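You operate a simulated robot arm through the tools that you are given. There is no shell and no other tool. Be economical: measure what you need, move in short steps, check, and stop when the job is done.

You are at the controls of a simulated robot arm. One attempt, no reset.

Task
Fetch the green pear and set it on the black soap dish. Then fetch the brown pear and set it on the oil dish.
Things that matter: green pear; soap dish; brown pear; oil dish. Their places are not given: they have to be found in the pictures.

Only the result counts: the job must be done as asked and must still hold three seconds after the hand-in. Knocking over, shifting, dropping, spilling or breaking anything else fails it.

Robot
A 7-joint arm with a two-finger parallel gripper, fixed in place. Base frame: the origin is at the foot of the arm, x ahead of it, y to its left, z up; the work surface is at about z = 0. Units: mm, rad, N and s.
With the tool pointing down near the work surface it reaches from about 240 to 620 mm from the base axis. Its first joint turns from -1.152 to 1.152 rad. Payload 2.6 kg.
The TCP is the grasp point between the finger pads, 30 mm short of the fingertips. In the tool frame z runs along the fingers and y along their closing line. The gripper opens to 94 mm. The fingers are 28 mm wide and 10 mm thick; the gripper's body (50 by 96 mm) begins 55 mm behind the TCP.
Orientation is told as [roll, pitch, yaw] about the base's x, y, z axes, in that order, counted from this pose: with the fingers straight down and closing along the base's y, the tool's x points along the base's -x, its y along +y and its z along -z.

Tools
- The arm moves only by the tool drive_tool. Its argument "steps" is a list of rows, each a list of 7 numbers: the shift along the tool's x, y, z in mm, then the turn, a rotation vector about the tool's x, y, z in rad, then the opening, from 0 (shut) to 1 (fully open). In form: [[tx, ty, tz, rx, ry, rz, gripper], ...]. A call has 1 to 12 rows; each row is the pose to reach, as a shift and turn from the pose commanded when the call began, along the tool's axes at that moment. Rows are played at 5 a second. More than 50 mm and 0.15 rad between two rows, or a gripper value outside its range, and nothing of the call is played. A pose out of reach is approached as far as the arm can. The call stops where the force on the tool passes 40 N (or 10 N more than at its start, if that is more) or the arm is blocked; 0.2 s more then pass. Each finger travels about 72 mm/s and halts on what it meets, pressing with about 23 N; the grip force reading is that of the motor and also rises with nothing between the fingers. The clock runs only during rows and for 0.2 s after the last one: add rows that repeat a pose to give the fingers time. The reply holds the time, the measured pose of the TCP, the force on the tool along the base axes, the opening and the grip force, in the units named above and with some noise.
- Cameras (640 x 400 px; columns grow to the right, rows downward): "scene" is fixed at [24.3, 427, 554.6]; the picture's right is [-0.86, -0.51, 0.00], its down [-0.34, 0.57, -0.75] and it looks along [0.38, -0.64, -0.67] (base axes); focal length 320 px, centre (320, 200). "wrist" rides on the gripper at [-37, 0, -58] in the tool frame; the picture's right is [0.00, -1.00, 0.00], its down [0.97, 0.00, -0.24] and it looks along [0.24, 0.00, 0.97] (tool axes); focal length 218 px, centre (320, 200).
- get_image(camera): a new picture of that camera. No time passes.
- pixel_to_xyz(camera, pixels): for up to 12 pixels [column, row] of the newest picture of that camera ("zoom" is the newest enlarged one), the place [x, y, z] in the base frame of the surface seen there, good to about 2 mm. No time passes.
- enlarge(camera, box): a new picture of the part [left, top, right, bottom] of that camera's present view, enlarged. No time passes.
- close_job(): hands the job in; it is judged then, once.

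Go step by step. Measure first, check grasps and placings, and put right what went wrong. The budget is 80 turns and 34 pictures, counting those below and the enlarged ones. Unless the task says otherwise, let go and move clear before handing in, and close with one line.

The tools are called after "Request:" by a JSON object that holds its "fn" and its "kwargs". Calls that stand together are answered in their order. drive_tool: Moves the arm, as the interface text tells. Its arguments: {"type":"object","properties":{"steps":{"type":"array"}},"required":["steps"]} The other tools are called the same way: get_image (camera) takes a picture; pixel_to_xyz (camera, pixels) gives the place of the surface under pixels of a picture; enlarge (camera, box) takes an enlarged picture of a part of a camera's view; close_job () hands the job in.

At the start:

```text
time: 0.0
tcp_pos: [437.5, -71.4, 262.9]
orientation: [0.0, 0.001, 0.001]
contact_force: [0.2, -0.4, -0.5]
gripper_width: 94.1
gripper_force: 0.0
```

scene: 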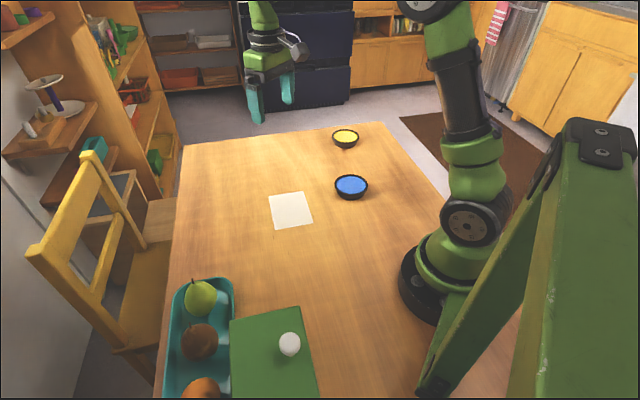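
wrist: 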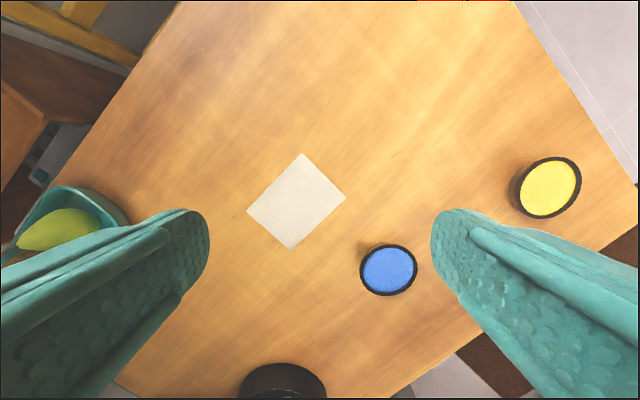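

The scene shows a green pear at (200,298), a brown fruit at (199,341) and an orange one at (200,388) in a teal tray, and two dark-rimmed dishes, yellow at (345,138) and blue at (351,186). I'll enlarge both areas to see what is what.

Request:
{"fn": "enlarge", "kwargs": {"camera": "scene", "box": [150, 260, 330, 400]}}

Request:
{"fn": "enlarge", "kwargs": {"camera": "scene", "box": [250, 110, 400, 240]}}

Request:
{"fn": "pixel_to_xyz", "kwargs": {"camera": "scene", "pixels": [[351, 186], [345, 138], [351, 198], [345, 147], [200, 298], [199, 341], [200, 388], [290, 210], [289, 343], [270, 360], [225, 320], [176, 330]]}}

```text
2.86 times, centred on (240, 330) of scene
```

zoom: 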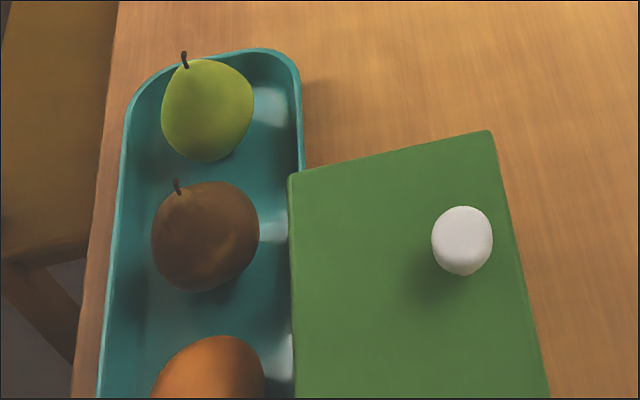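

```text
3.08 times, centred on (325, 175) of scene
```

zoom: 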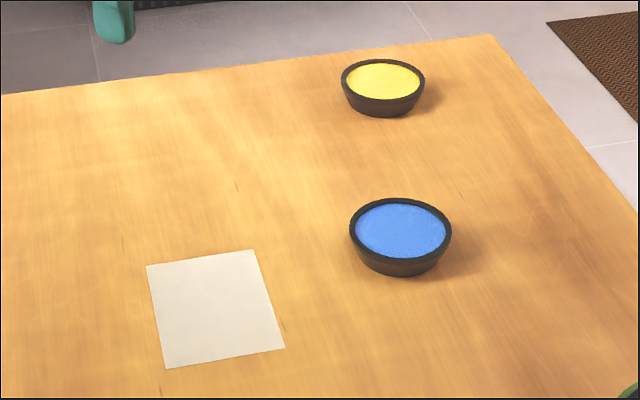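

```text
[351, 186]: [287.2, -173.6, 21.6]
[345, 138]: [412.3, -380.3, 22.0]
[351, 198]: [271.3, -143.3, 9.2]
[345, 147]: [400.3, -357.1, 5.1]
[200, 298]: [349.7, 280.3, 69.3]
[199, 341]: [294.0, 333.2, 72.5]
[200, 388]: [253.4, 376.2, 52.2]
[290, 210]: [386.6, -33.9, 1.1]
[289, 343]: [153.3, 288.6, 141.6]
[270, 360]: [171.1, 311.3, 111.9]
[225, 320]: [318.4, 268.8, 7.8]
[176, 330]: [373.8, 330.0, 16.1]
```

Two candidate dishes: blue at about (287,-174) and yellow at about (412,-380). I'll look closely at them from the wrist, and check the black thing at wrist (283,380), before deciding which is which.

Request:
{"fn": "enlarge", "kwargs": {"camera": "wrist", "box": [340, 140, 600, 310]}}

Request:
{"fn": "pixel_to_xyz", "kwargs": {"camera": "wrist", "pixels": [[283, 383], [260, 370], [388, 270], [362, 270], [415, 270], [388, 246], [388, 294], [550, 188], [520, 188], [580, 188], [550, 158], [550, 217]]}}

```text
2.35 times, centred on (470, 225) of wrist
```

zoom: 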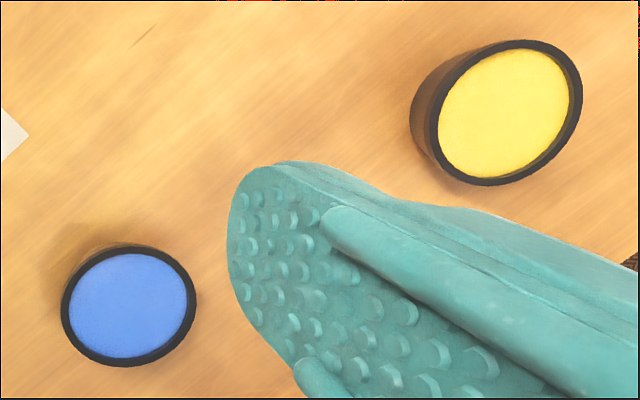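

```text
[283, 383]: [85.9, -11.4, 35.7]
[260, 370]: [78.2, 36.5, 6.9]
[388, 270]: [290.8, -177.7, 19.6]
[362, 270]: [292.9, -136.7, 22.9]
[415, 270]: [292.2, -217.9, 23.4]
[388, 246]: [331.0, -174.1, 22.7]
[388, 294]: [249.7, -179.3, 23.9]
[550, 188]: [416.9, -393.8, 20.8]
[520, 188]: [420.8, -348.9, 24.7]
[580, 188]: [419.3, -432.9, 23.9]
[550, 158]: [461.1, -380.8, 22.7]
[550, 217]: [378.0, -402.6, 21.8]
```

No labels: the blue-filled dish (centre about (290,-178), radius 41, fill z≈20) I take as the soap dish, the yellow-filled one (centre about (420,-391)) as the oil dish. I'll move over the tray at height to measure the pears.

Request:
{"fn": "drive_tool", "kwargs": {"steps": [[10, 45, 0, 0, 0, 0, 1], [20, 90, 0, 0, 0, 0, 1], [30, 135, 0, 0, 0, 0, 1], [40, 180, 0, 0, 0, 0, 1], [50, 225, 0, 0, 0, 0, 1], [60, 270, 0, 0, 0, 0, 1], [70, 315, 0, 0, 0, 0, 1], [87, 352, 0, 0, 0, 0, 1], [87, 352, 0, 0, 0, 0, 1]]}}

Request:
{"fn": "get_image", "kwargs": {"camera": "wrist"}}

```text
time: 2.0
tcp_pos: [351.5, 279.7, 261.8]
orientation: [0.0, -0.002, -0.001]
contact_force: [-0.8, 0.3, -0.5]
gripper_width: 93.9
gripper_force: 0.1
```

```text
28 pictures are left
```

wrist: 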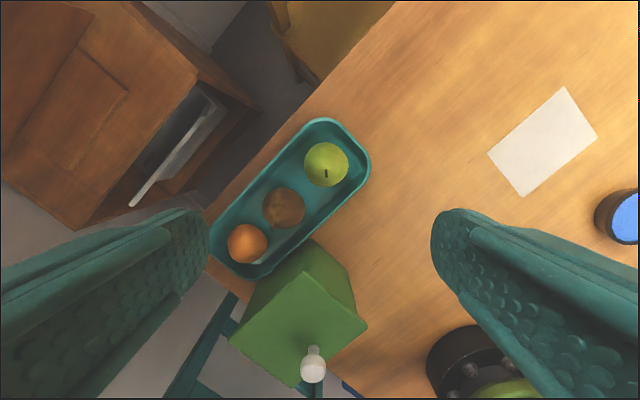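

The wrist view shows green pear at (326,164), brown at (284,208), orange at (247,243), with a tall green block below them. I'll enlarge and measure.

Request:
{"fn": "enlarge", "kwargs": {"camera": "wrist", "box": [200, 110, 392, 230]}}

Request:
{"fn": "pixel_to_xyz", "kwargs": {"camera": "wrist", "pixels": [[326, 174], [326, 145], [326, 183], [307, 164], [345, 164], [284, 208], [266, 208], [303, 208], [284, 189], [284, 226], [305, 240], [303, 275]]}}

```text
3.33 times, centred on (296, 170) of wrist
```

zoom: 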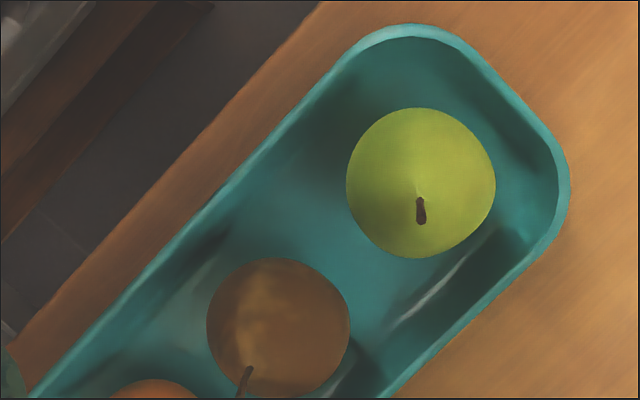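

```text
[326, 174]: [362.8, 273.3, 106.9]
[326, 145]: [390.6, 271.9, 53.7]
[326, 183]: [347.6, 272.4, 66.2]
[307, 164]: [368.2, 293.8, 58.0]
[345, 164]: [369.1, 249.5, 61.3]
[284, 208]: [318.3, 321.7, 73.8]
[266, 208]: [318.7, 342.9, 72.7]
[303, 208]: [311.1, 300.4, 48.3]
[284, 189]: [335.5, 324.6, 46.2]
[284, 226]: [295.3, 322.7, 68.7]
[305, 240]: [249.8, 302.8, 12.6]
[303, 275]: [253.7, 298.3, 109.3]
```

Pears stand upright: green centred about (366,272), brown about (309,328), both about 56 mm wide. Now I measure tray rim heights, tray floor and the tall block's near edge, for finger and body clearance.

Request:
{"fn": "pixel_to_xyz", "kwargs": {"camera": "zoom", "pixels": [[566, 190], [520, 275], [465, 330], [410, 30], [335, 70], [270, 138], [200, 210], [270, 200], [500, 130], [225, 250], [420, 280], [415, 370]]}}

Request:
{"fn": "pixel_to_xyz", "kwargs": {"camera": "wrist", "pixels": [[308, 248], [346, 270], [306, 258], [365, 325], [288, 265], [232, 335], [312, 352], [312, 375], [228, 243], [247, 225], [265, 243], [340, 272]]}}

```text
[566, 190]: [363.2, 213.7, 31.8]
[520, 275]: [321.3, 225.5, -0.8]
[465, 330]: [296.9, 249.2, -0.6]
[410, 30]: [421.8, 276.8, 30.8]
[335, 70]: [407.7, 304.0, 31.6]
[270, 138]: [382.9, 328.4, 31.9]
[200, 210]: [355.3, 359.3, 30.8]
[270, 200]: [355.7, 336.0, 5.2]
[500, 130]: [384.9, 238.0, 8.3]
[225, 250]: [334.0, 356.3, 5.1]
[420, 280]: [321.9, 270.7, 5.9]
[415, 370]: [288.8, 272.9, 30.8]
```

```text
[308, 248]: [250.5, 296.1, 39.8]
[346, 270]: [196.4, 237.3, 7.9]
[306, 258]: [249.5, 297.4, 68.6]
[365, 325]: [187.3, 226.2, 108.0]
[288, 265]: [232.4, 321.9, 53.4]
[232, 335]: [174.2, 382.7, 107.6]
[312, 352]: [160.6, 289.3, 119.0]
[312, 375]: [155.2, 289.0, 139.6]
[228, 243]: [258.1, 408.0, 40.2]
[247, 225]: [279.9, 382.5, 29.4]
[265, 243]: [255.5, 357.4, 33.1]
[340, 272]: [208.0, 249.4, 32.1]
```

Tray rim is at z≈32, floor ≈5, block corner at (250,297) with top 109; the green pear's stem tops at z≈107, so I'll grasp at TCP z≈56 with the gripper partly open and yaw 0. First I descend to z≈140 above (366,272) and check.

Request:
{"fn": "drive_tool", "kwargs": {"steps": [[-15, -8, 0, 0, 0, 0, 0.8], [-15, -8, 40, 0, 0, 0, 0.8], [-15, -8, 80, 0, 0, 0, 0.8], [-15, -8, 120, 0, 0, 0, 0.8], [-15, -8, 120, 0, 0, 0, 0.8]]}}

Request:
{"fn": "get_image", "kwargs": {"camera": "wrist"}}

```text
time: 3.2
tcp_pos: [367.1, 271.8, 141.9]
orientation: [0.0, -0.002, -0.003]
contact_force: [-0.5, -0.2, 0.1]
gripper_width: 75.1
gripper_force: 0.1
```

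```text
26 pictures are left
```

wrist: 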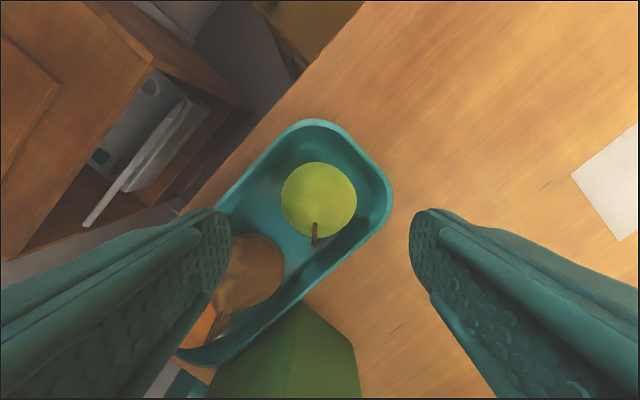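

Pear is centred between the fingers at (319,200). Descend to z≈57 with opening 0.8, then check.

Request:
{"fn": "drive_tool", "kwargs": {"steps": [[2, 0, 30, 0, 0, 0, 0.8], [2, 0, 55, 0, 0, 0, 0.8], [2, 0, 75, 0, 0, 0, 0.8], [2, 0, 86, 0, 0, 0, 0.8], [2, 0, 86, 0, 0, 0, 0.8]]}}

Request:
{"fn": "get_image", "kwargs": {"camera": "scene"}}

```text
time: 4.4
tcp_pos: [365.3, 271.1, 57.3]
orientation: [0.0, -0.001, -0.001]
contact_force: [-0.1, 0.2, 0.3]
gripper_width: 75.1
gripper_force: 0.1
```

```text
25 pictures are left
```

scene: 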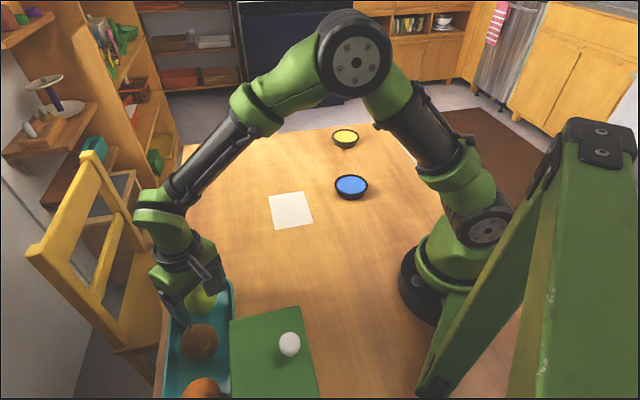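

No contact and the gripper is around the pear. Close, then lift gently.

Request:
{"fn": "drive_tool", "kwargs": {"steps": [[0, 0, 0, 0, 0, 0, 0.4], [0, 0, 0, 0, 0, 0, 0.4], [0, 0, 0, 0, 0, 0, 0.3], [0, 0, 0, 0, 0, 0, 0.3], [0, 0, -10, 0, 0, 0, 0.3], [0, 0, -30, 0, 0, 0, 0.3], [0, 0, -60, 0, 0, 0, 0.3], [0, 0, -90, 0, 0, 0, 0.3], [0, 0, -120, 0, 0, 0, 0.3]]}}

Request:
{"fn": "get_image", "kwargs": {"camera": "scene"}}

```text
time: 6.4
tcp_pos: [365.3, 271.0, 175.4]
orientation: [0.001, 0.0, 0.0]
contact_force: [0.6, -0.8, -0.8]
gripper_width: 56.5
gripper_force: 23.1
```

```text
24 pictures are left
```

scene: 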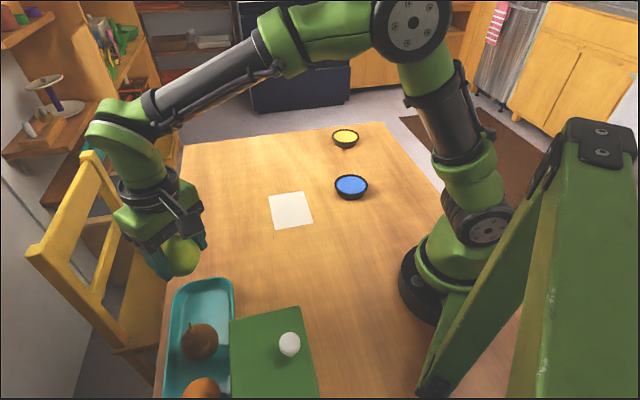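

The pear is held (width 56.5). Carry it to above the blue dish at (290,-178).

Request:
{"fn": "drive_tool", "kwargs": {"steps": [[4, -25, 0, 0, 0, 0, 0.3], [11, -65, 0, 0, 0, 0, 0.3], [18, -108, 0, 0, 0, 0, 0.3], [25, -151, 0, 0, 0, 0, 0.3], [32, -194, 0, 0, 0, 0, 0.3], [39, -237, 0, 0, 0, 0, 0.3], [46, -280, 0, 0, 0, 0, 0.3], [53, -323, 0, 0, 0, 0, 0.3], [60, -366, 0, 0, 0, 0, 0.3], [67, -406, 0, 0, 0, 0, 0.3], [74, -435, 0, 0, 0, 0, 0.3], [75, -449, 0, 0, 0, 0, 0.3]]}}

Request:
{"fn": "get_image", "kwargs": {"camera": "scene"}}

Request:
{"fn": "get_image", "kwargs": {"camera": "wrist"}}

```text
time: 9.0
tcp_pos: [288.7, -177.0, 176.6]
orientation: [0.001, 0.0, 0.0]
contact_force: [-0.1, 0.1, -1.5]
gripper_width: 56.9
gripper_force: 23.2
```

```text
23 pictures are left
```

scene: 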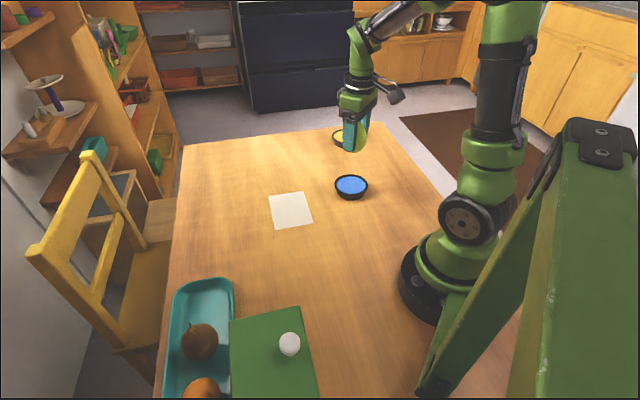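

```text
22 pictures are left
```

wrist: 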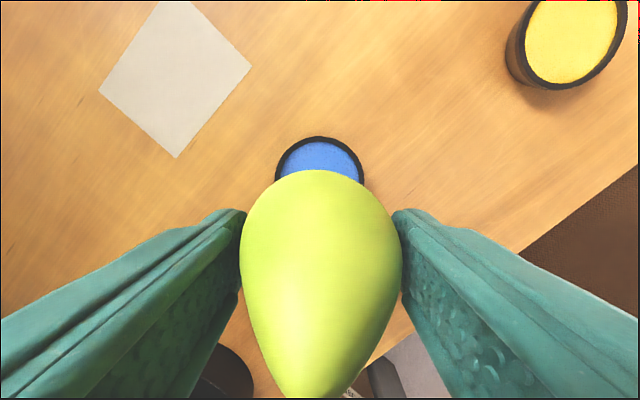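

The pear hangs over the dish centre (dish edge at wrist (319,137) → x≈334, matching centre x≈291). Lower until just above the fill, expecting contact at TCP z≈72.

Request:
{"fn": "drive_tool", "kwargs": {"steps": [[-2, 0, 30, 0, 0, 0, 0.3], [-2, 0, 60, 0, 0, 0, 0.3], [-2, 0, 85, 0, 0, 0, 0.3], [-2, 0, 97, 0, 0, 0, 0.3], [-2, 0, 101, 0, 0, 0, 0.3], [-2, 0, 101, 0, 0, 0, 0.3]]}}

Request:
{"fn": "enlarge", "kwargs": {"camera": "scene", "box": [290, 110, 420, 220]}}

```text
time: 10.4
tcp_pos: [290.7, -177.5, 75.5]
orientation: [-0.001, 0.001, 0.0]
contact_force: [0.1, 0.2, -0.6]
gripper_width: 56.9
gripper_force: 22.5
```

```text
3.64 times, centred on (355, 165) of scene
```

zoom: 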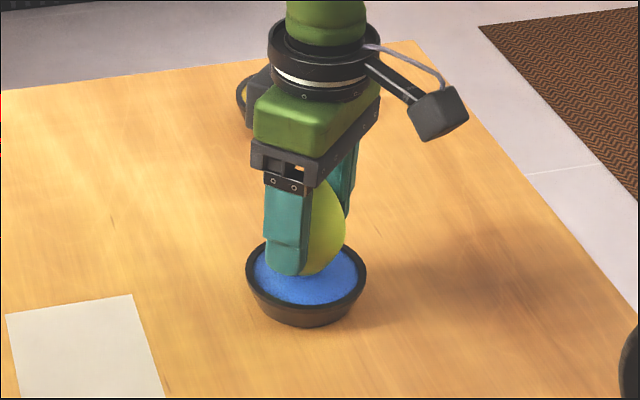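

Still free, just above the fill. Lower by single millimetres.

Request:
{"fn": "drive_tool", "kwargs": {"steps": [[0, 0, 1, 0, 0, 0, 0.3], [0, 0, 2, 0, 0, 0, 0.3], [0, 0, 3, 0, 0, 0, 0.3]]}}

```text
time: 11.2
tcp_pos: [290.7, -177.5, 72.3]
orientation: [0.0, 0.001, 0.001]
contact_force: [1.1, 0.2, -1.6]
gripper_width: 56.8
gripper_force: 23.3
```

Request:
{"fn": "drive_tool", "kwargs": {"steps": [[0, 0, 1, 0, 0, 0, 0.3], [0, 0, 1, 0, 0, 0, 0.3]]}}

Request:
{"fn": "enlarge", "kwargs": {"camera": "scene", "box": [320, 150, 385, 205]}}

```text
time: 11.8
tcp_pos: [290.0, -176.5, 71.9]
orientation: [0.002, 0.0, 0.001]
contact_force: [0.3, 0.5, -0.4]
gripper_width: 56.9
gripper_force: 23.6
```

```text
7.27 times, centred on (352, 178) of scene
```

zoom: 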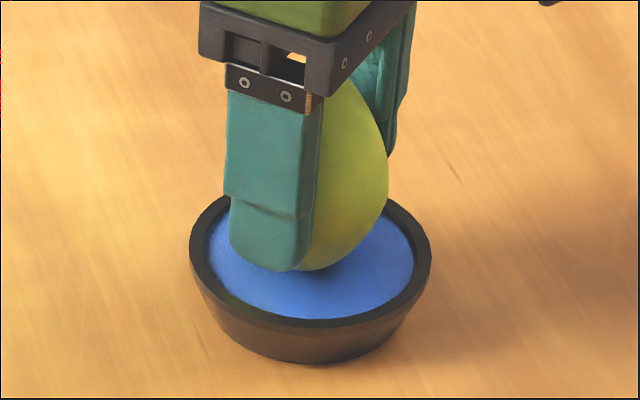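

Gap is almost closed; force still at noise level. A few more millimetres watching for contact.

Request:
{"fn": "drive_tool", "kwargs": {"steps": [[0, 0, 1, 0, 0, 0, 0.3], [0, 0, 2, 0, 0, 0, 0.3], [0, 0, 2, 0, 0, 0, 0.3]]}}

```text
time: 12.6
tcp_pos: [292.2, -177.3, 69.7]
orientation: [0.001, -0.001, 0.0]
contact_force: [-5.2, 2.4, 18.5]
gripper_width: 56.7
gripper_force: 23.2
```

Contact (18 N up). Back off 1 mm and open the fingers.

Request:
{"fn": "drive_tool", "kwargs": {"steps": [[0, 0, -1, 0, 0, 0, 0.3], [0, 0, -1, 0, 0, 0, 0.3]]}}

```text
time: 13.2
tcp_pos: [291.1, -178.1, 69.8]
orientation: [0.0, 0.001, 0.0]
contact_force: [0.4, -0.1, -0.5]
gripper_width: 56.8
gripper_force: 22.9
```

Request:
{"fn": "drive_tool", "kwargs": {"steps": [[0, 0, 0, 0, 0, 0, 0.65], [0, 0, 0, 0, 0, 0, 0.72], [0, 0, 0, 0, 0, 0, 0.8], [0, 0, 0, 0, 0, 0, 0.8]]}}

Request:
{"fn": "enlarge", "kwargs": {"camera": "scene", "box": [320, 150, 385, 205]}}

```text
time: 14.2
tcp_pos: [291.2, -176.9, 71.1]
orientation: [-0.001, -0.002, 0.0]
contact_force: [0.8, -0.3, 0.9]
gripper_width: 75.2
gripper_force: 0.1
```

```text
7.27 times, centred on (352, 178) of scene
```

zoom: 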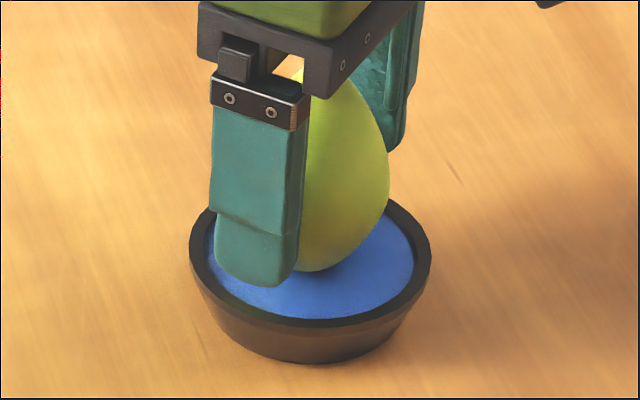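

The pear stands upright on the blue dish with fingers clear. Rise straight up.

Request:
{"fn": "drive_tool", "kwargs": {"steps": [[0, 0, -10, 0, 0, 0, 0.8], [0, 0, -30, 0, 0, 0, 0.8], [0, 0, -60, 0, 0, 0, 0.8], [0, 0, -100, 0, 0, 0, 0.8], [0, 0, -145, 0, 0, 0, 0.8], [0, 0, -185, 0, 0, 0, 0.8], [0, 0, -185, 0, 0, 0, 0.8]]}}

Request:
{"fn": "get_image", "kwargs": {"camera": "scene"}}

```text
time: 15.8
tcp_pos: [292.5, -176.0, 257.4]
orientation: [0.0, 0.0, 0.0]
contact_force: [-0.3, -0.2, -0.5]
gripper_width: 75.1
gripper_force: 0.1
```

```text
18 pictures are left
```

scene: 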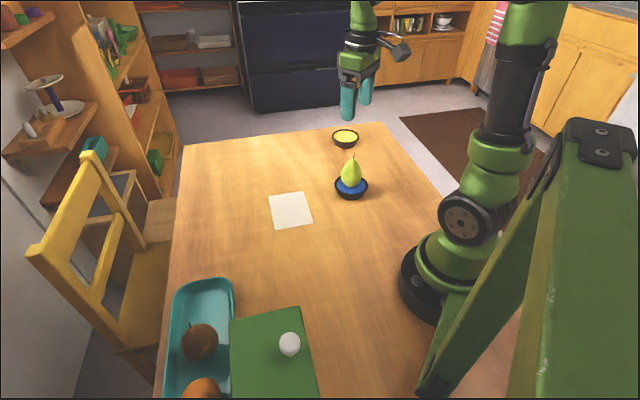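

Green pear stands on the soap dish (351,178). Now go back at height to above the brown pear, about (309,328).

Request:
{"fn": "drive_tool", "kwargs": {"steps": [[-10, 40, 0, 0, 0, 0, 0.8], [-20, 85, 0, 0, 0, 0, 0.8], [-30, 131, 0, 0, 0, 0, 0.8], [-40, 177, 0, 0, 0, 0, 0.8], [-50, 223, 0, 0, 0, 0, 0.8], [-50, 269, 0, 0, 0, 0, 0.8], [-50, 315, 0, 0, 0, 0, 0.8], [-45, 361, 0, 0, 0, 0, 0.8], [-37, 407, 0, 0, 0, 0, 0.8], [-28, 453, 0, 0, 0, 0, 0.8], [-17, 497, 0, 0, 0, 0, 0.8], [-17, 504, 0, 0, 0, 0, 0.8]]}}

Request:
{"fn": "get_image", "kwargs": {"camera": "wrist"}}

```text
time: 18.4
tcp_pos: [307.5, 328.4, 256.6]
orientation: [0.002, 0.0, -0.002]
contact_force: [0.4, 0.1, 0.4]
gripper_width: 75.1
gripper_force: 0.0
```

```text
17 pictures are left
```

wrist: 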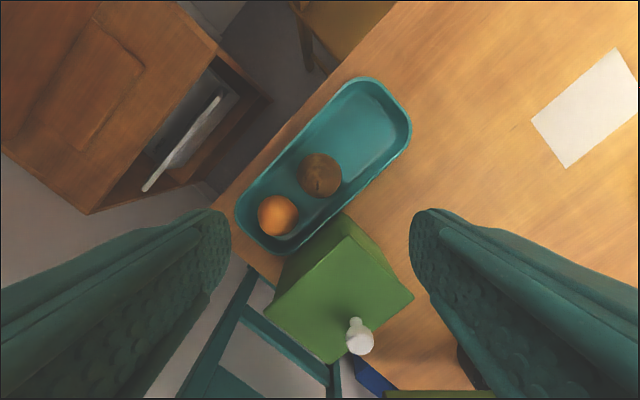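

Brown pear is at (320,176), computing to (307,328) – right under the tool. Measure its stem height and the block's near corner.

Request:
{"fn": "enlarge", "kwargs": {"camera": "wrist", "box": [240, 130, 400, 230]}}

Request:
{"fn": "pixel_to_xyz", "kwargs": {"camera": "wrist", "pixels": [[318, 185], [317, 189], [320, 180], [341, 240], [349, 238], [360, 330], [278, 207], [320, 158]]}}

```text
4.00 times, centred on (320, 180) of wrist
```

zoom: 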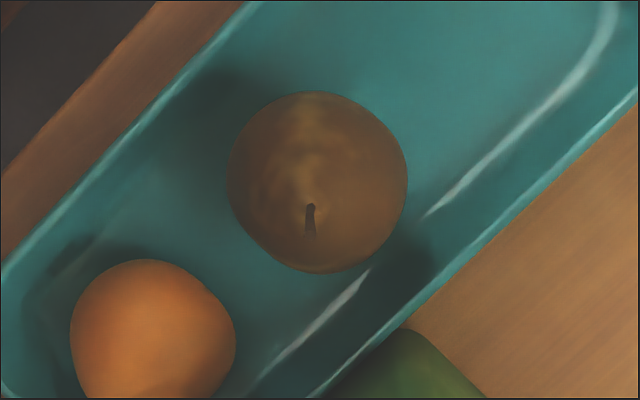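

```text
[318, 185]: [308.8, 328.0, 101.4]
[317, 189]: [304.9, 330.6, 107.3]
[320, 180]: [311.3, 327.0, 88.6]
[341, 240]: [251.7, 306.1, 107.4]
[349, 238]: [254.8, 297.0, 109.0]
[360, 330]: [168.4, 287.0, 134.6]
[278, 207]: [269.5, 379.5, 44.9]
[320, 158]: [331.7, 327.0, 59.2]
```

Stem top z≈107, block edge x≤255: clearance is fine. Descend straight down to z≈57 at opening 0.8.

Request:
{"fn": "drive_tool", "kwargs": {"steps": [[0, 0, 40, 0, 0, 0, 0.8], [0, 0, 80, 0, 0, 0, 0.8], [0, 0, 120, 0, 0, 0, 0.8], [0, 0, 145, 0, 0, 0, 0.8], [0, 0, 170, 0, 0, 0, 0.8], [0, 0, 190, 0, 0, 0, 0.8], [0, 0, 200, 0, 0, 0, 0.8], [0, 0, 200, 0, 0, 0, 0.8]]}}

Request:
{"fn": "enlarge", "kwargs": {"camera": "scene", "box": [120, 230, 330, 400]}}

```text
time: 20.2
tcp_pos: [307.0, 325.7, 55.5]
orientation: [0.0, 0.001, 0.001]
contact_force: [-0.1, -0.2, -0.6]
gripper_width: 75.3
gripper_force: 0.1
```

```text
2.35 times, centred on (225, 315) of scene
```

zoom: 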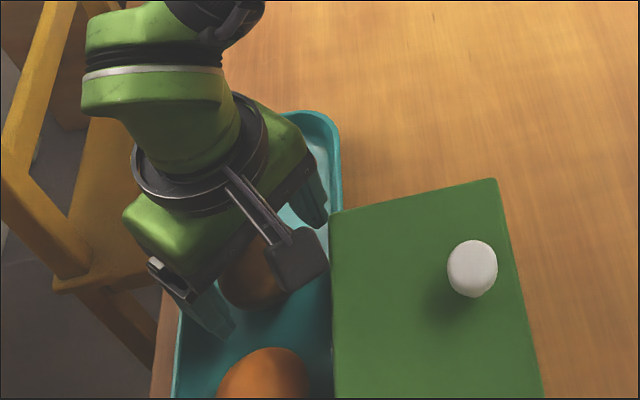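

No contact; the side unit on the wrist is close to the block but clear. Close and lift straight up.

Request:
{"fn": "drive_tool", "kwargs": {"steps": [[0, 0, 0, 0, 0, 0, 0.4], [0, 0, 0, 0, 0, 0, 0.4], [0, 0, 0, 0, 0, 0, 0.3], [0, 0, 0, 0, 0, 0, 0.3], [0, 0, -10, 0, 0, 0, 0.3], [0, 0, -30, 0, 0, 0, 0.3], [0, 0, -60, 0, 0, 0, 0.3], [0, 0, -95, 0, 0, 0, 0.3], [0, 0, -130, 0, 0, 0, 0.3], [0, 0, -165, 0, 0, 0, 0.3]]}}

Request:
{"fn": "get_image", "kwargs": {"camera": "scene"}}

```text
time: 22.4
tcp_pos: [308.5, 326.8, 220.8]
orientation: [0.0, 0.002, -0.001]
contact_force: [-0.3, 0.0, -0.5]
gripper_width: 56.9
gripper_force: 23.7
```

```text
14 pictures are left
```

scene: 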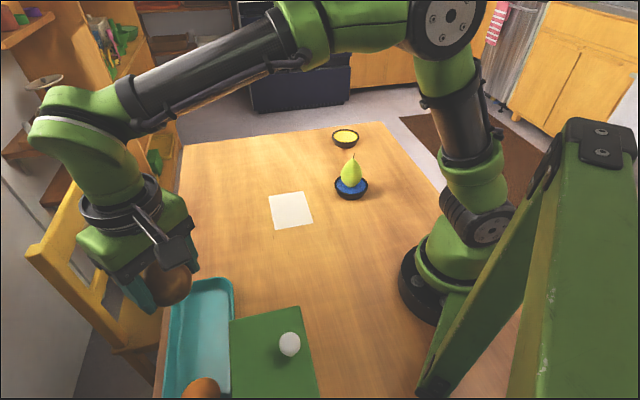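

Brown pear is held (56.9 mm). Carry it at z≈220, passing well to the +x side of the green pear, toward the oil dish at (420,-391).

Request:
{"fn": "drive_tool", "kwargs": {"steps": [[-8, -20, 0, 0, 0, 0, 0.3], [-22, -55, 0, 0, 0, 0, 0.3], [-37, -93, 0, 0, 0, 0, 0.3], [-52, -131, 0, 0, 0, 0, 0.3], [-67, -170, 0, 0, 0, 0, 0.3], [-82, -209, 0, 0, 0, 0, 0.3], [-95, -248, 0, 0, 0, 0, 0.3], [-106, -288, 0, 0, 0, 0, 0.3], [-112, -328, 0, 0, 0, 0, 0.3], [-112, -365, 0, 0, 0, 0, 0.3], [-112, -390, 0, 0, 0, 0, 0.3], [-112, -400, 0, 0, 0, 0, 0.3]]}}

Request:
{"fn": "drive_tool", "kwargs": {"steps": [[0, -20, 0, 0, 0, 0, 0.3], [0, -55, 0, 0, 0, 0, 0.3], [0, -95, 0, 0, 0, 0, 0.3], [0, -137, 0, 0, 0, 0, 0.3], [0, -179, 0, 0, 0, 0, 0.3], [0, -220, 0, 0, 0, 0, 0.3], [0, -260, 0, 0, 0, 0, 0.3], [0, -290, 0, 0, 0, 0, 0.3], [0, -310, 0, 0, 0, 0, 0.3], [0, -318, 0, 0, 0, 0, 0.3], [0, -318, 0, 0, 0, 0, 0.3]]}}

Request:
{"fn": "get_image", "kwargs": {"camera": "wrist"}}

```text
time: 25.0
tcp_pos: [420.2, -73.2, 221.5]
orientation: [0.0, 0.0, 0.001]
contact_force: [0.6, 0.1, -1.2]
gripper_width: 56.8
gripper_force: 22.8
```

```text
time: 27.4
tcp_pos: [421.6, -391.2, 220.5]
orientation: [0.001, 0.001, 0.001]
contact_force: [-0.2, 0.1, -1.0]
gripper_width: 57.1
gripper_force: 23.5
```

```text
13 pictures are left
```

wrist: 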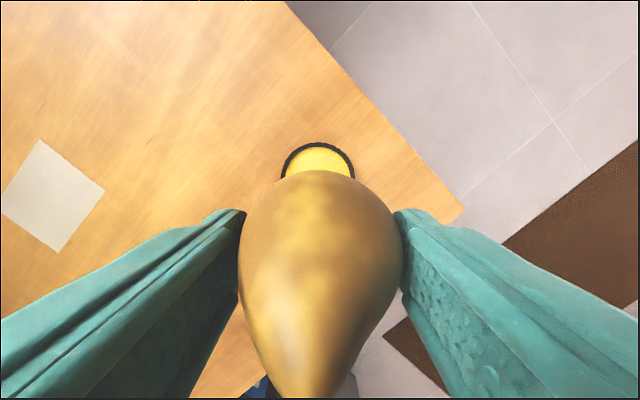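

The dish (rim top at (318,142)) is centred under the pear within about 2 mm; shift +2 in y and lower to z≈75.

Request:
{"fn": "drive_tool", "kwargs": {"steps": [[0, 2, 35, 0, 0, 0, 0.3], [0, 2, 75, 0, 0, 0, 0.3], [0, 2, 110, 0, 0, 0, 0.3], [0, 2, 130, 0, 0, 0, 0.3], [0, 2, 142, 0, 0, 0, 0.3], [0, 2, 147, 0, 0, 0, 0.3], [0, 2, 147, 0, 0, 0, 0.3]]}}

Request:
{"fn": "enlarge", "kwargs": {"camera": "scene", "box": [310, 95, 385, 160]}}

```text
time: 29.0
tcp_pos: [420.1, -388.8, 73.2]
orientation: [0.0, 0.0, 0.001]
contact_force: [-0.1, -0.8, -1.3]
gripper_width: 57.0
gripper_force: 23.2
```

```text
6.15 times, centred on (348, 128) of scene
```

zoom: 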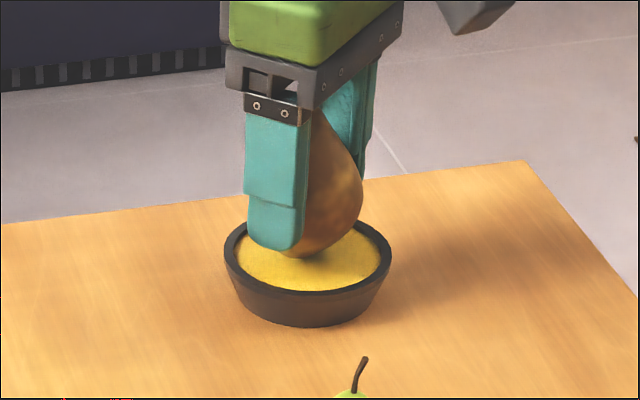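

Close above the fill with no contact; lower in small steps.

Request:
{"fn": "drive_tool", "kwargs": {"steps": [[0, 0, 1, 0, 0, 0, 0.3], [0, 0, 2, 0, 0, 0, 0.3], [0, 0, 2, 0, 0, 0, 0.3]]}}

```text
time: 29.8
tcp_pos: [420.1, -389.4, 71.4]
orientation: [0.0, 0.0, 0.0]
contact_force: [-0.8, -0.5, -1.5]
gripper_width: 56.7
gripper_force: 22.9
```

Request:
{"fn": "drive_tool", "kwargs": {"steps": [[0, 0, 1, 0, 0, 0, 0.3], [0, 0, 1, 0, 0, 0, 0.3]]}}

```text
time: 30.4
tcp_pos: [419.5, -389.6, 70.7]
orientation: [0.0, 0.0, -0.001]
contact_force: [-0.3, 0.9, 0.2]
gripper_width: 56.6
gripper_force: 23.1
```

Request:
{"fn": "drive_tool", "kwargs": {"steps": [[0, 0, 1, 0, 0, 0, 0.3], [0, 0, 1, 0, 0, 0, 0.3]]}}

```text
time: 31.0
tcp_pos: [420.4, -388.6, 70.8]
orientation: [-0.002, 0.0, -0.001]
contact_force: [-5.1, 3.4, 10.7]
gripper_width: 56.9
gripper_force: 22.9
```

Contact at 10.7 N. Back off 0.7 mm, open, and look.

Request:
{"fn": "drive_tool", "kwargs": {"steps": [[0, 0, -0.7, 0, 0, 0, 0.3], [0, 0, -0.7, 0, 0, 0, 0.3], [0, 0, -0.7, 0, 0, 0, 0.65], [0, 0, -0.7, 0, 0, 0, 0.72], [0, 0, -0.7, 0, 0, 0, 0.8], [0, 0, -0.7, 0, 0, 0, 0.8]]}}

Request:
{"fn": "enlarge", "kwargs": {"camera": "scene", "box": [310, 95, 385, 160]}}

```text
time: 32.4
tcp_pos: [420.2, -389.1, 68.8]
orientation: [-0.002, 0.0, -0.001]
contact_force: [-0.5, -0.8, 0.0]
gripper_width: 75.3
gripper_force: 0.1
```

```text
6.15 times, centred on (348, 128) of scene
```

zoom: 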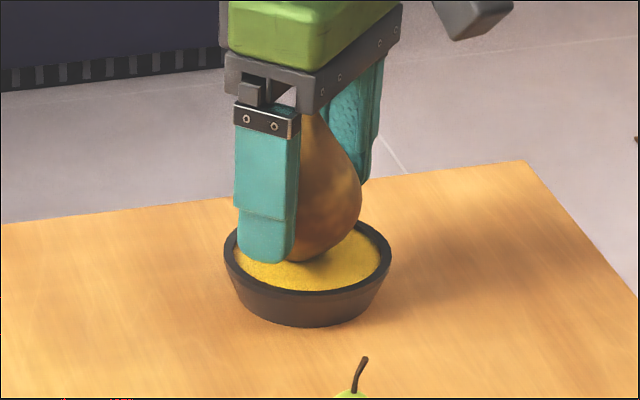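

The brown pear stands on the oil dish, released. Rise straight up and check.

Request:
{"fn": "drive_tool", "kwargs": {"steps": [[0, 0, -10, 0, 0, 0, 0.8], [0, 0, -30, 0, 0, 0, 0.8], [0, 0, -60, 0, 0, 0, 0.8], [0, 0, -100, 0, 0, 0, 0.8], [0, 0, -145, 0, 0, 0, 0.8], [0, 0, -185, 0, 0, 0, 0.8], [0, 0, -185, 0, 0, 0, 0.8]]}}

Request:
{"fn": "get_image", "kwargs": {"camera": "scene"}}

Request:
{"fn": "enlarge", "kwargs": {"camera": "scene", "box": [290, 95, 420, 210]}}

```text
time: 34.0
tcp_pos: [420.8, -388.4, 255.5]
orientation: [0.001, 0.001, 0.0]
contact_force: [0.7, 0.3, 0.2]
gripper_width: 75.2
gripper_force: 0.0
```

```text
10 pictures are left
```

scene: 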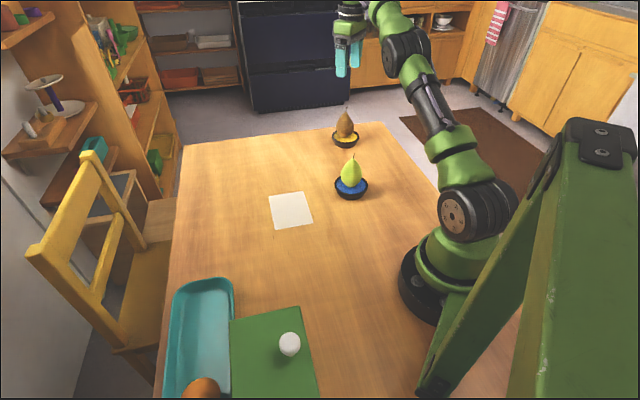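

```text
3.48 times, centred on (355, 152) of scene
```

zoom: 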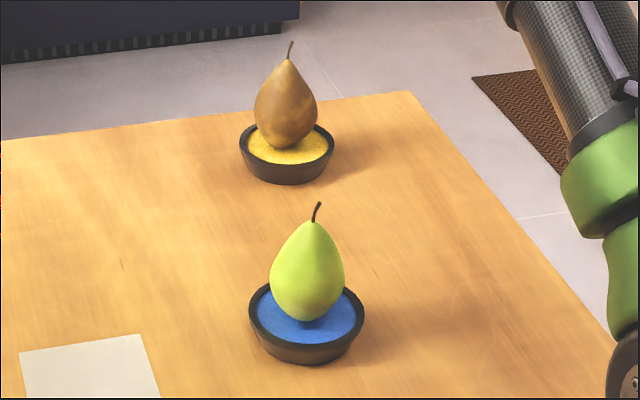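

Both pears stand upright on their dishes, nothing else has moved and the arm is clear, so I'm handing in.

Request:
{"fn": "close_job", "kwargs": {}}

```text
The job is handed in.
```

The green pear is on the blue-filled dish and the brown pear is on the yellow-filled dish; both stood upright with the arm clear when I handed in. Neither dish is labelled and both have black rims, so taking blue as soap and yellow as oil was my reading of the fill colours.
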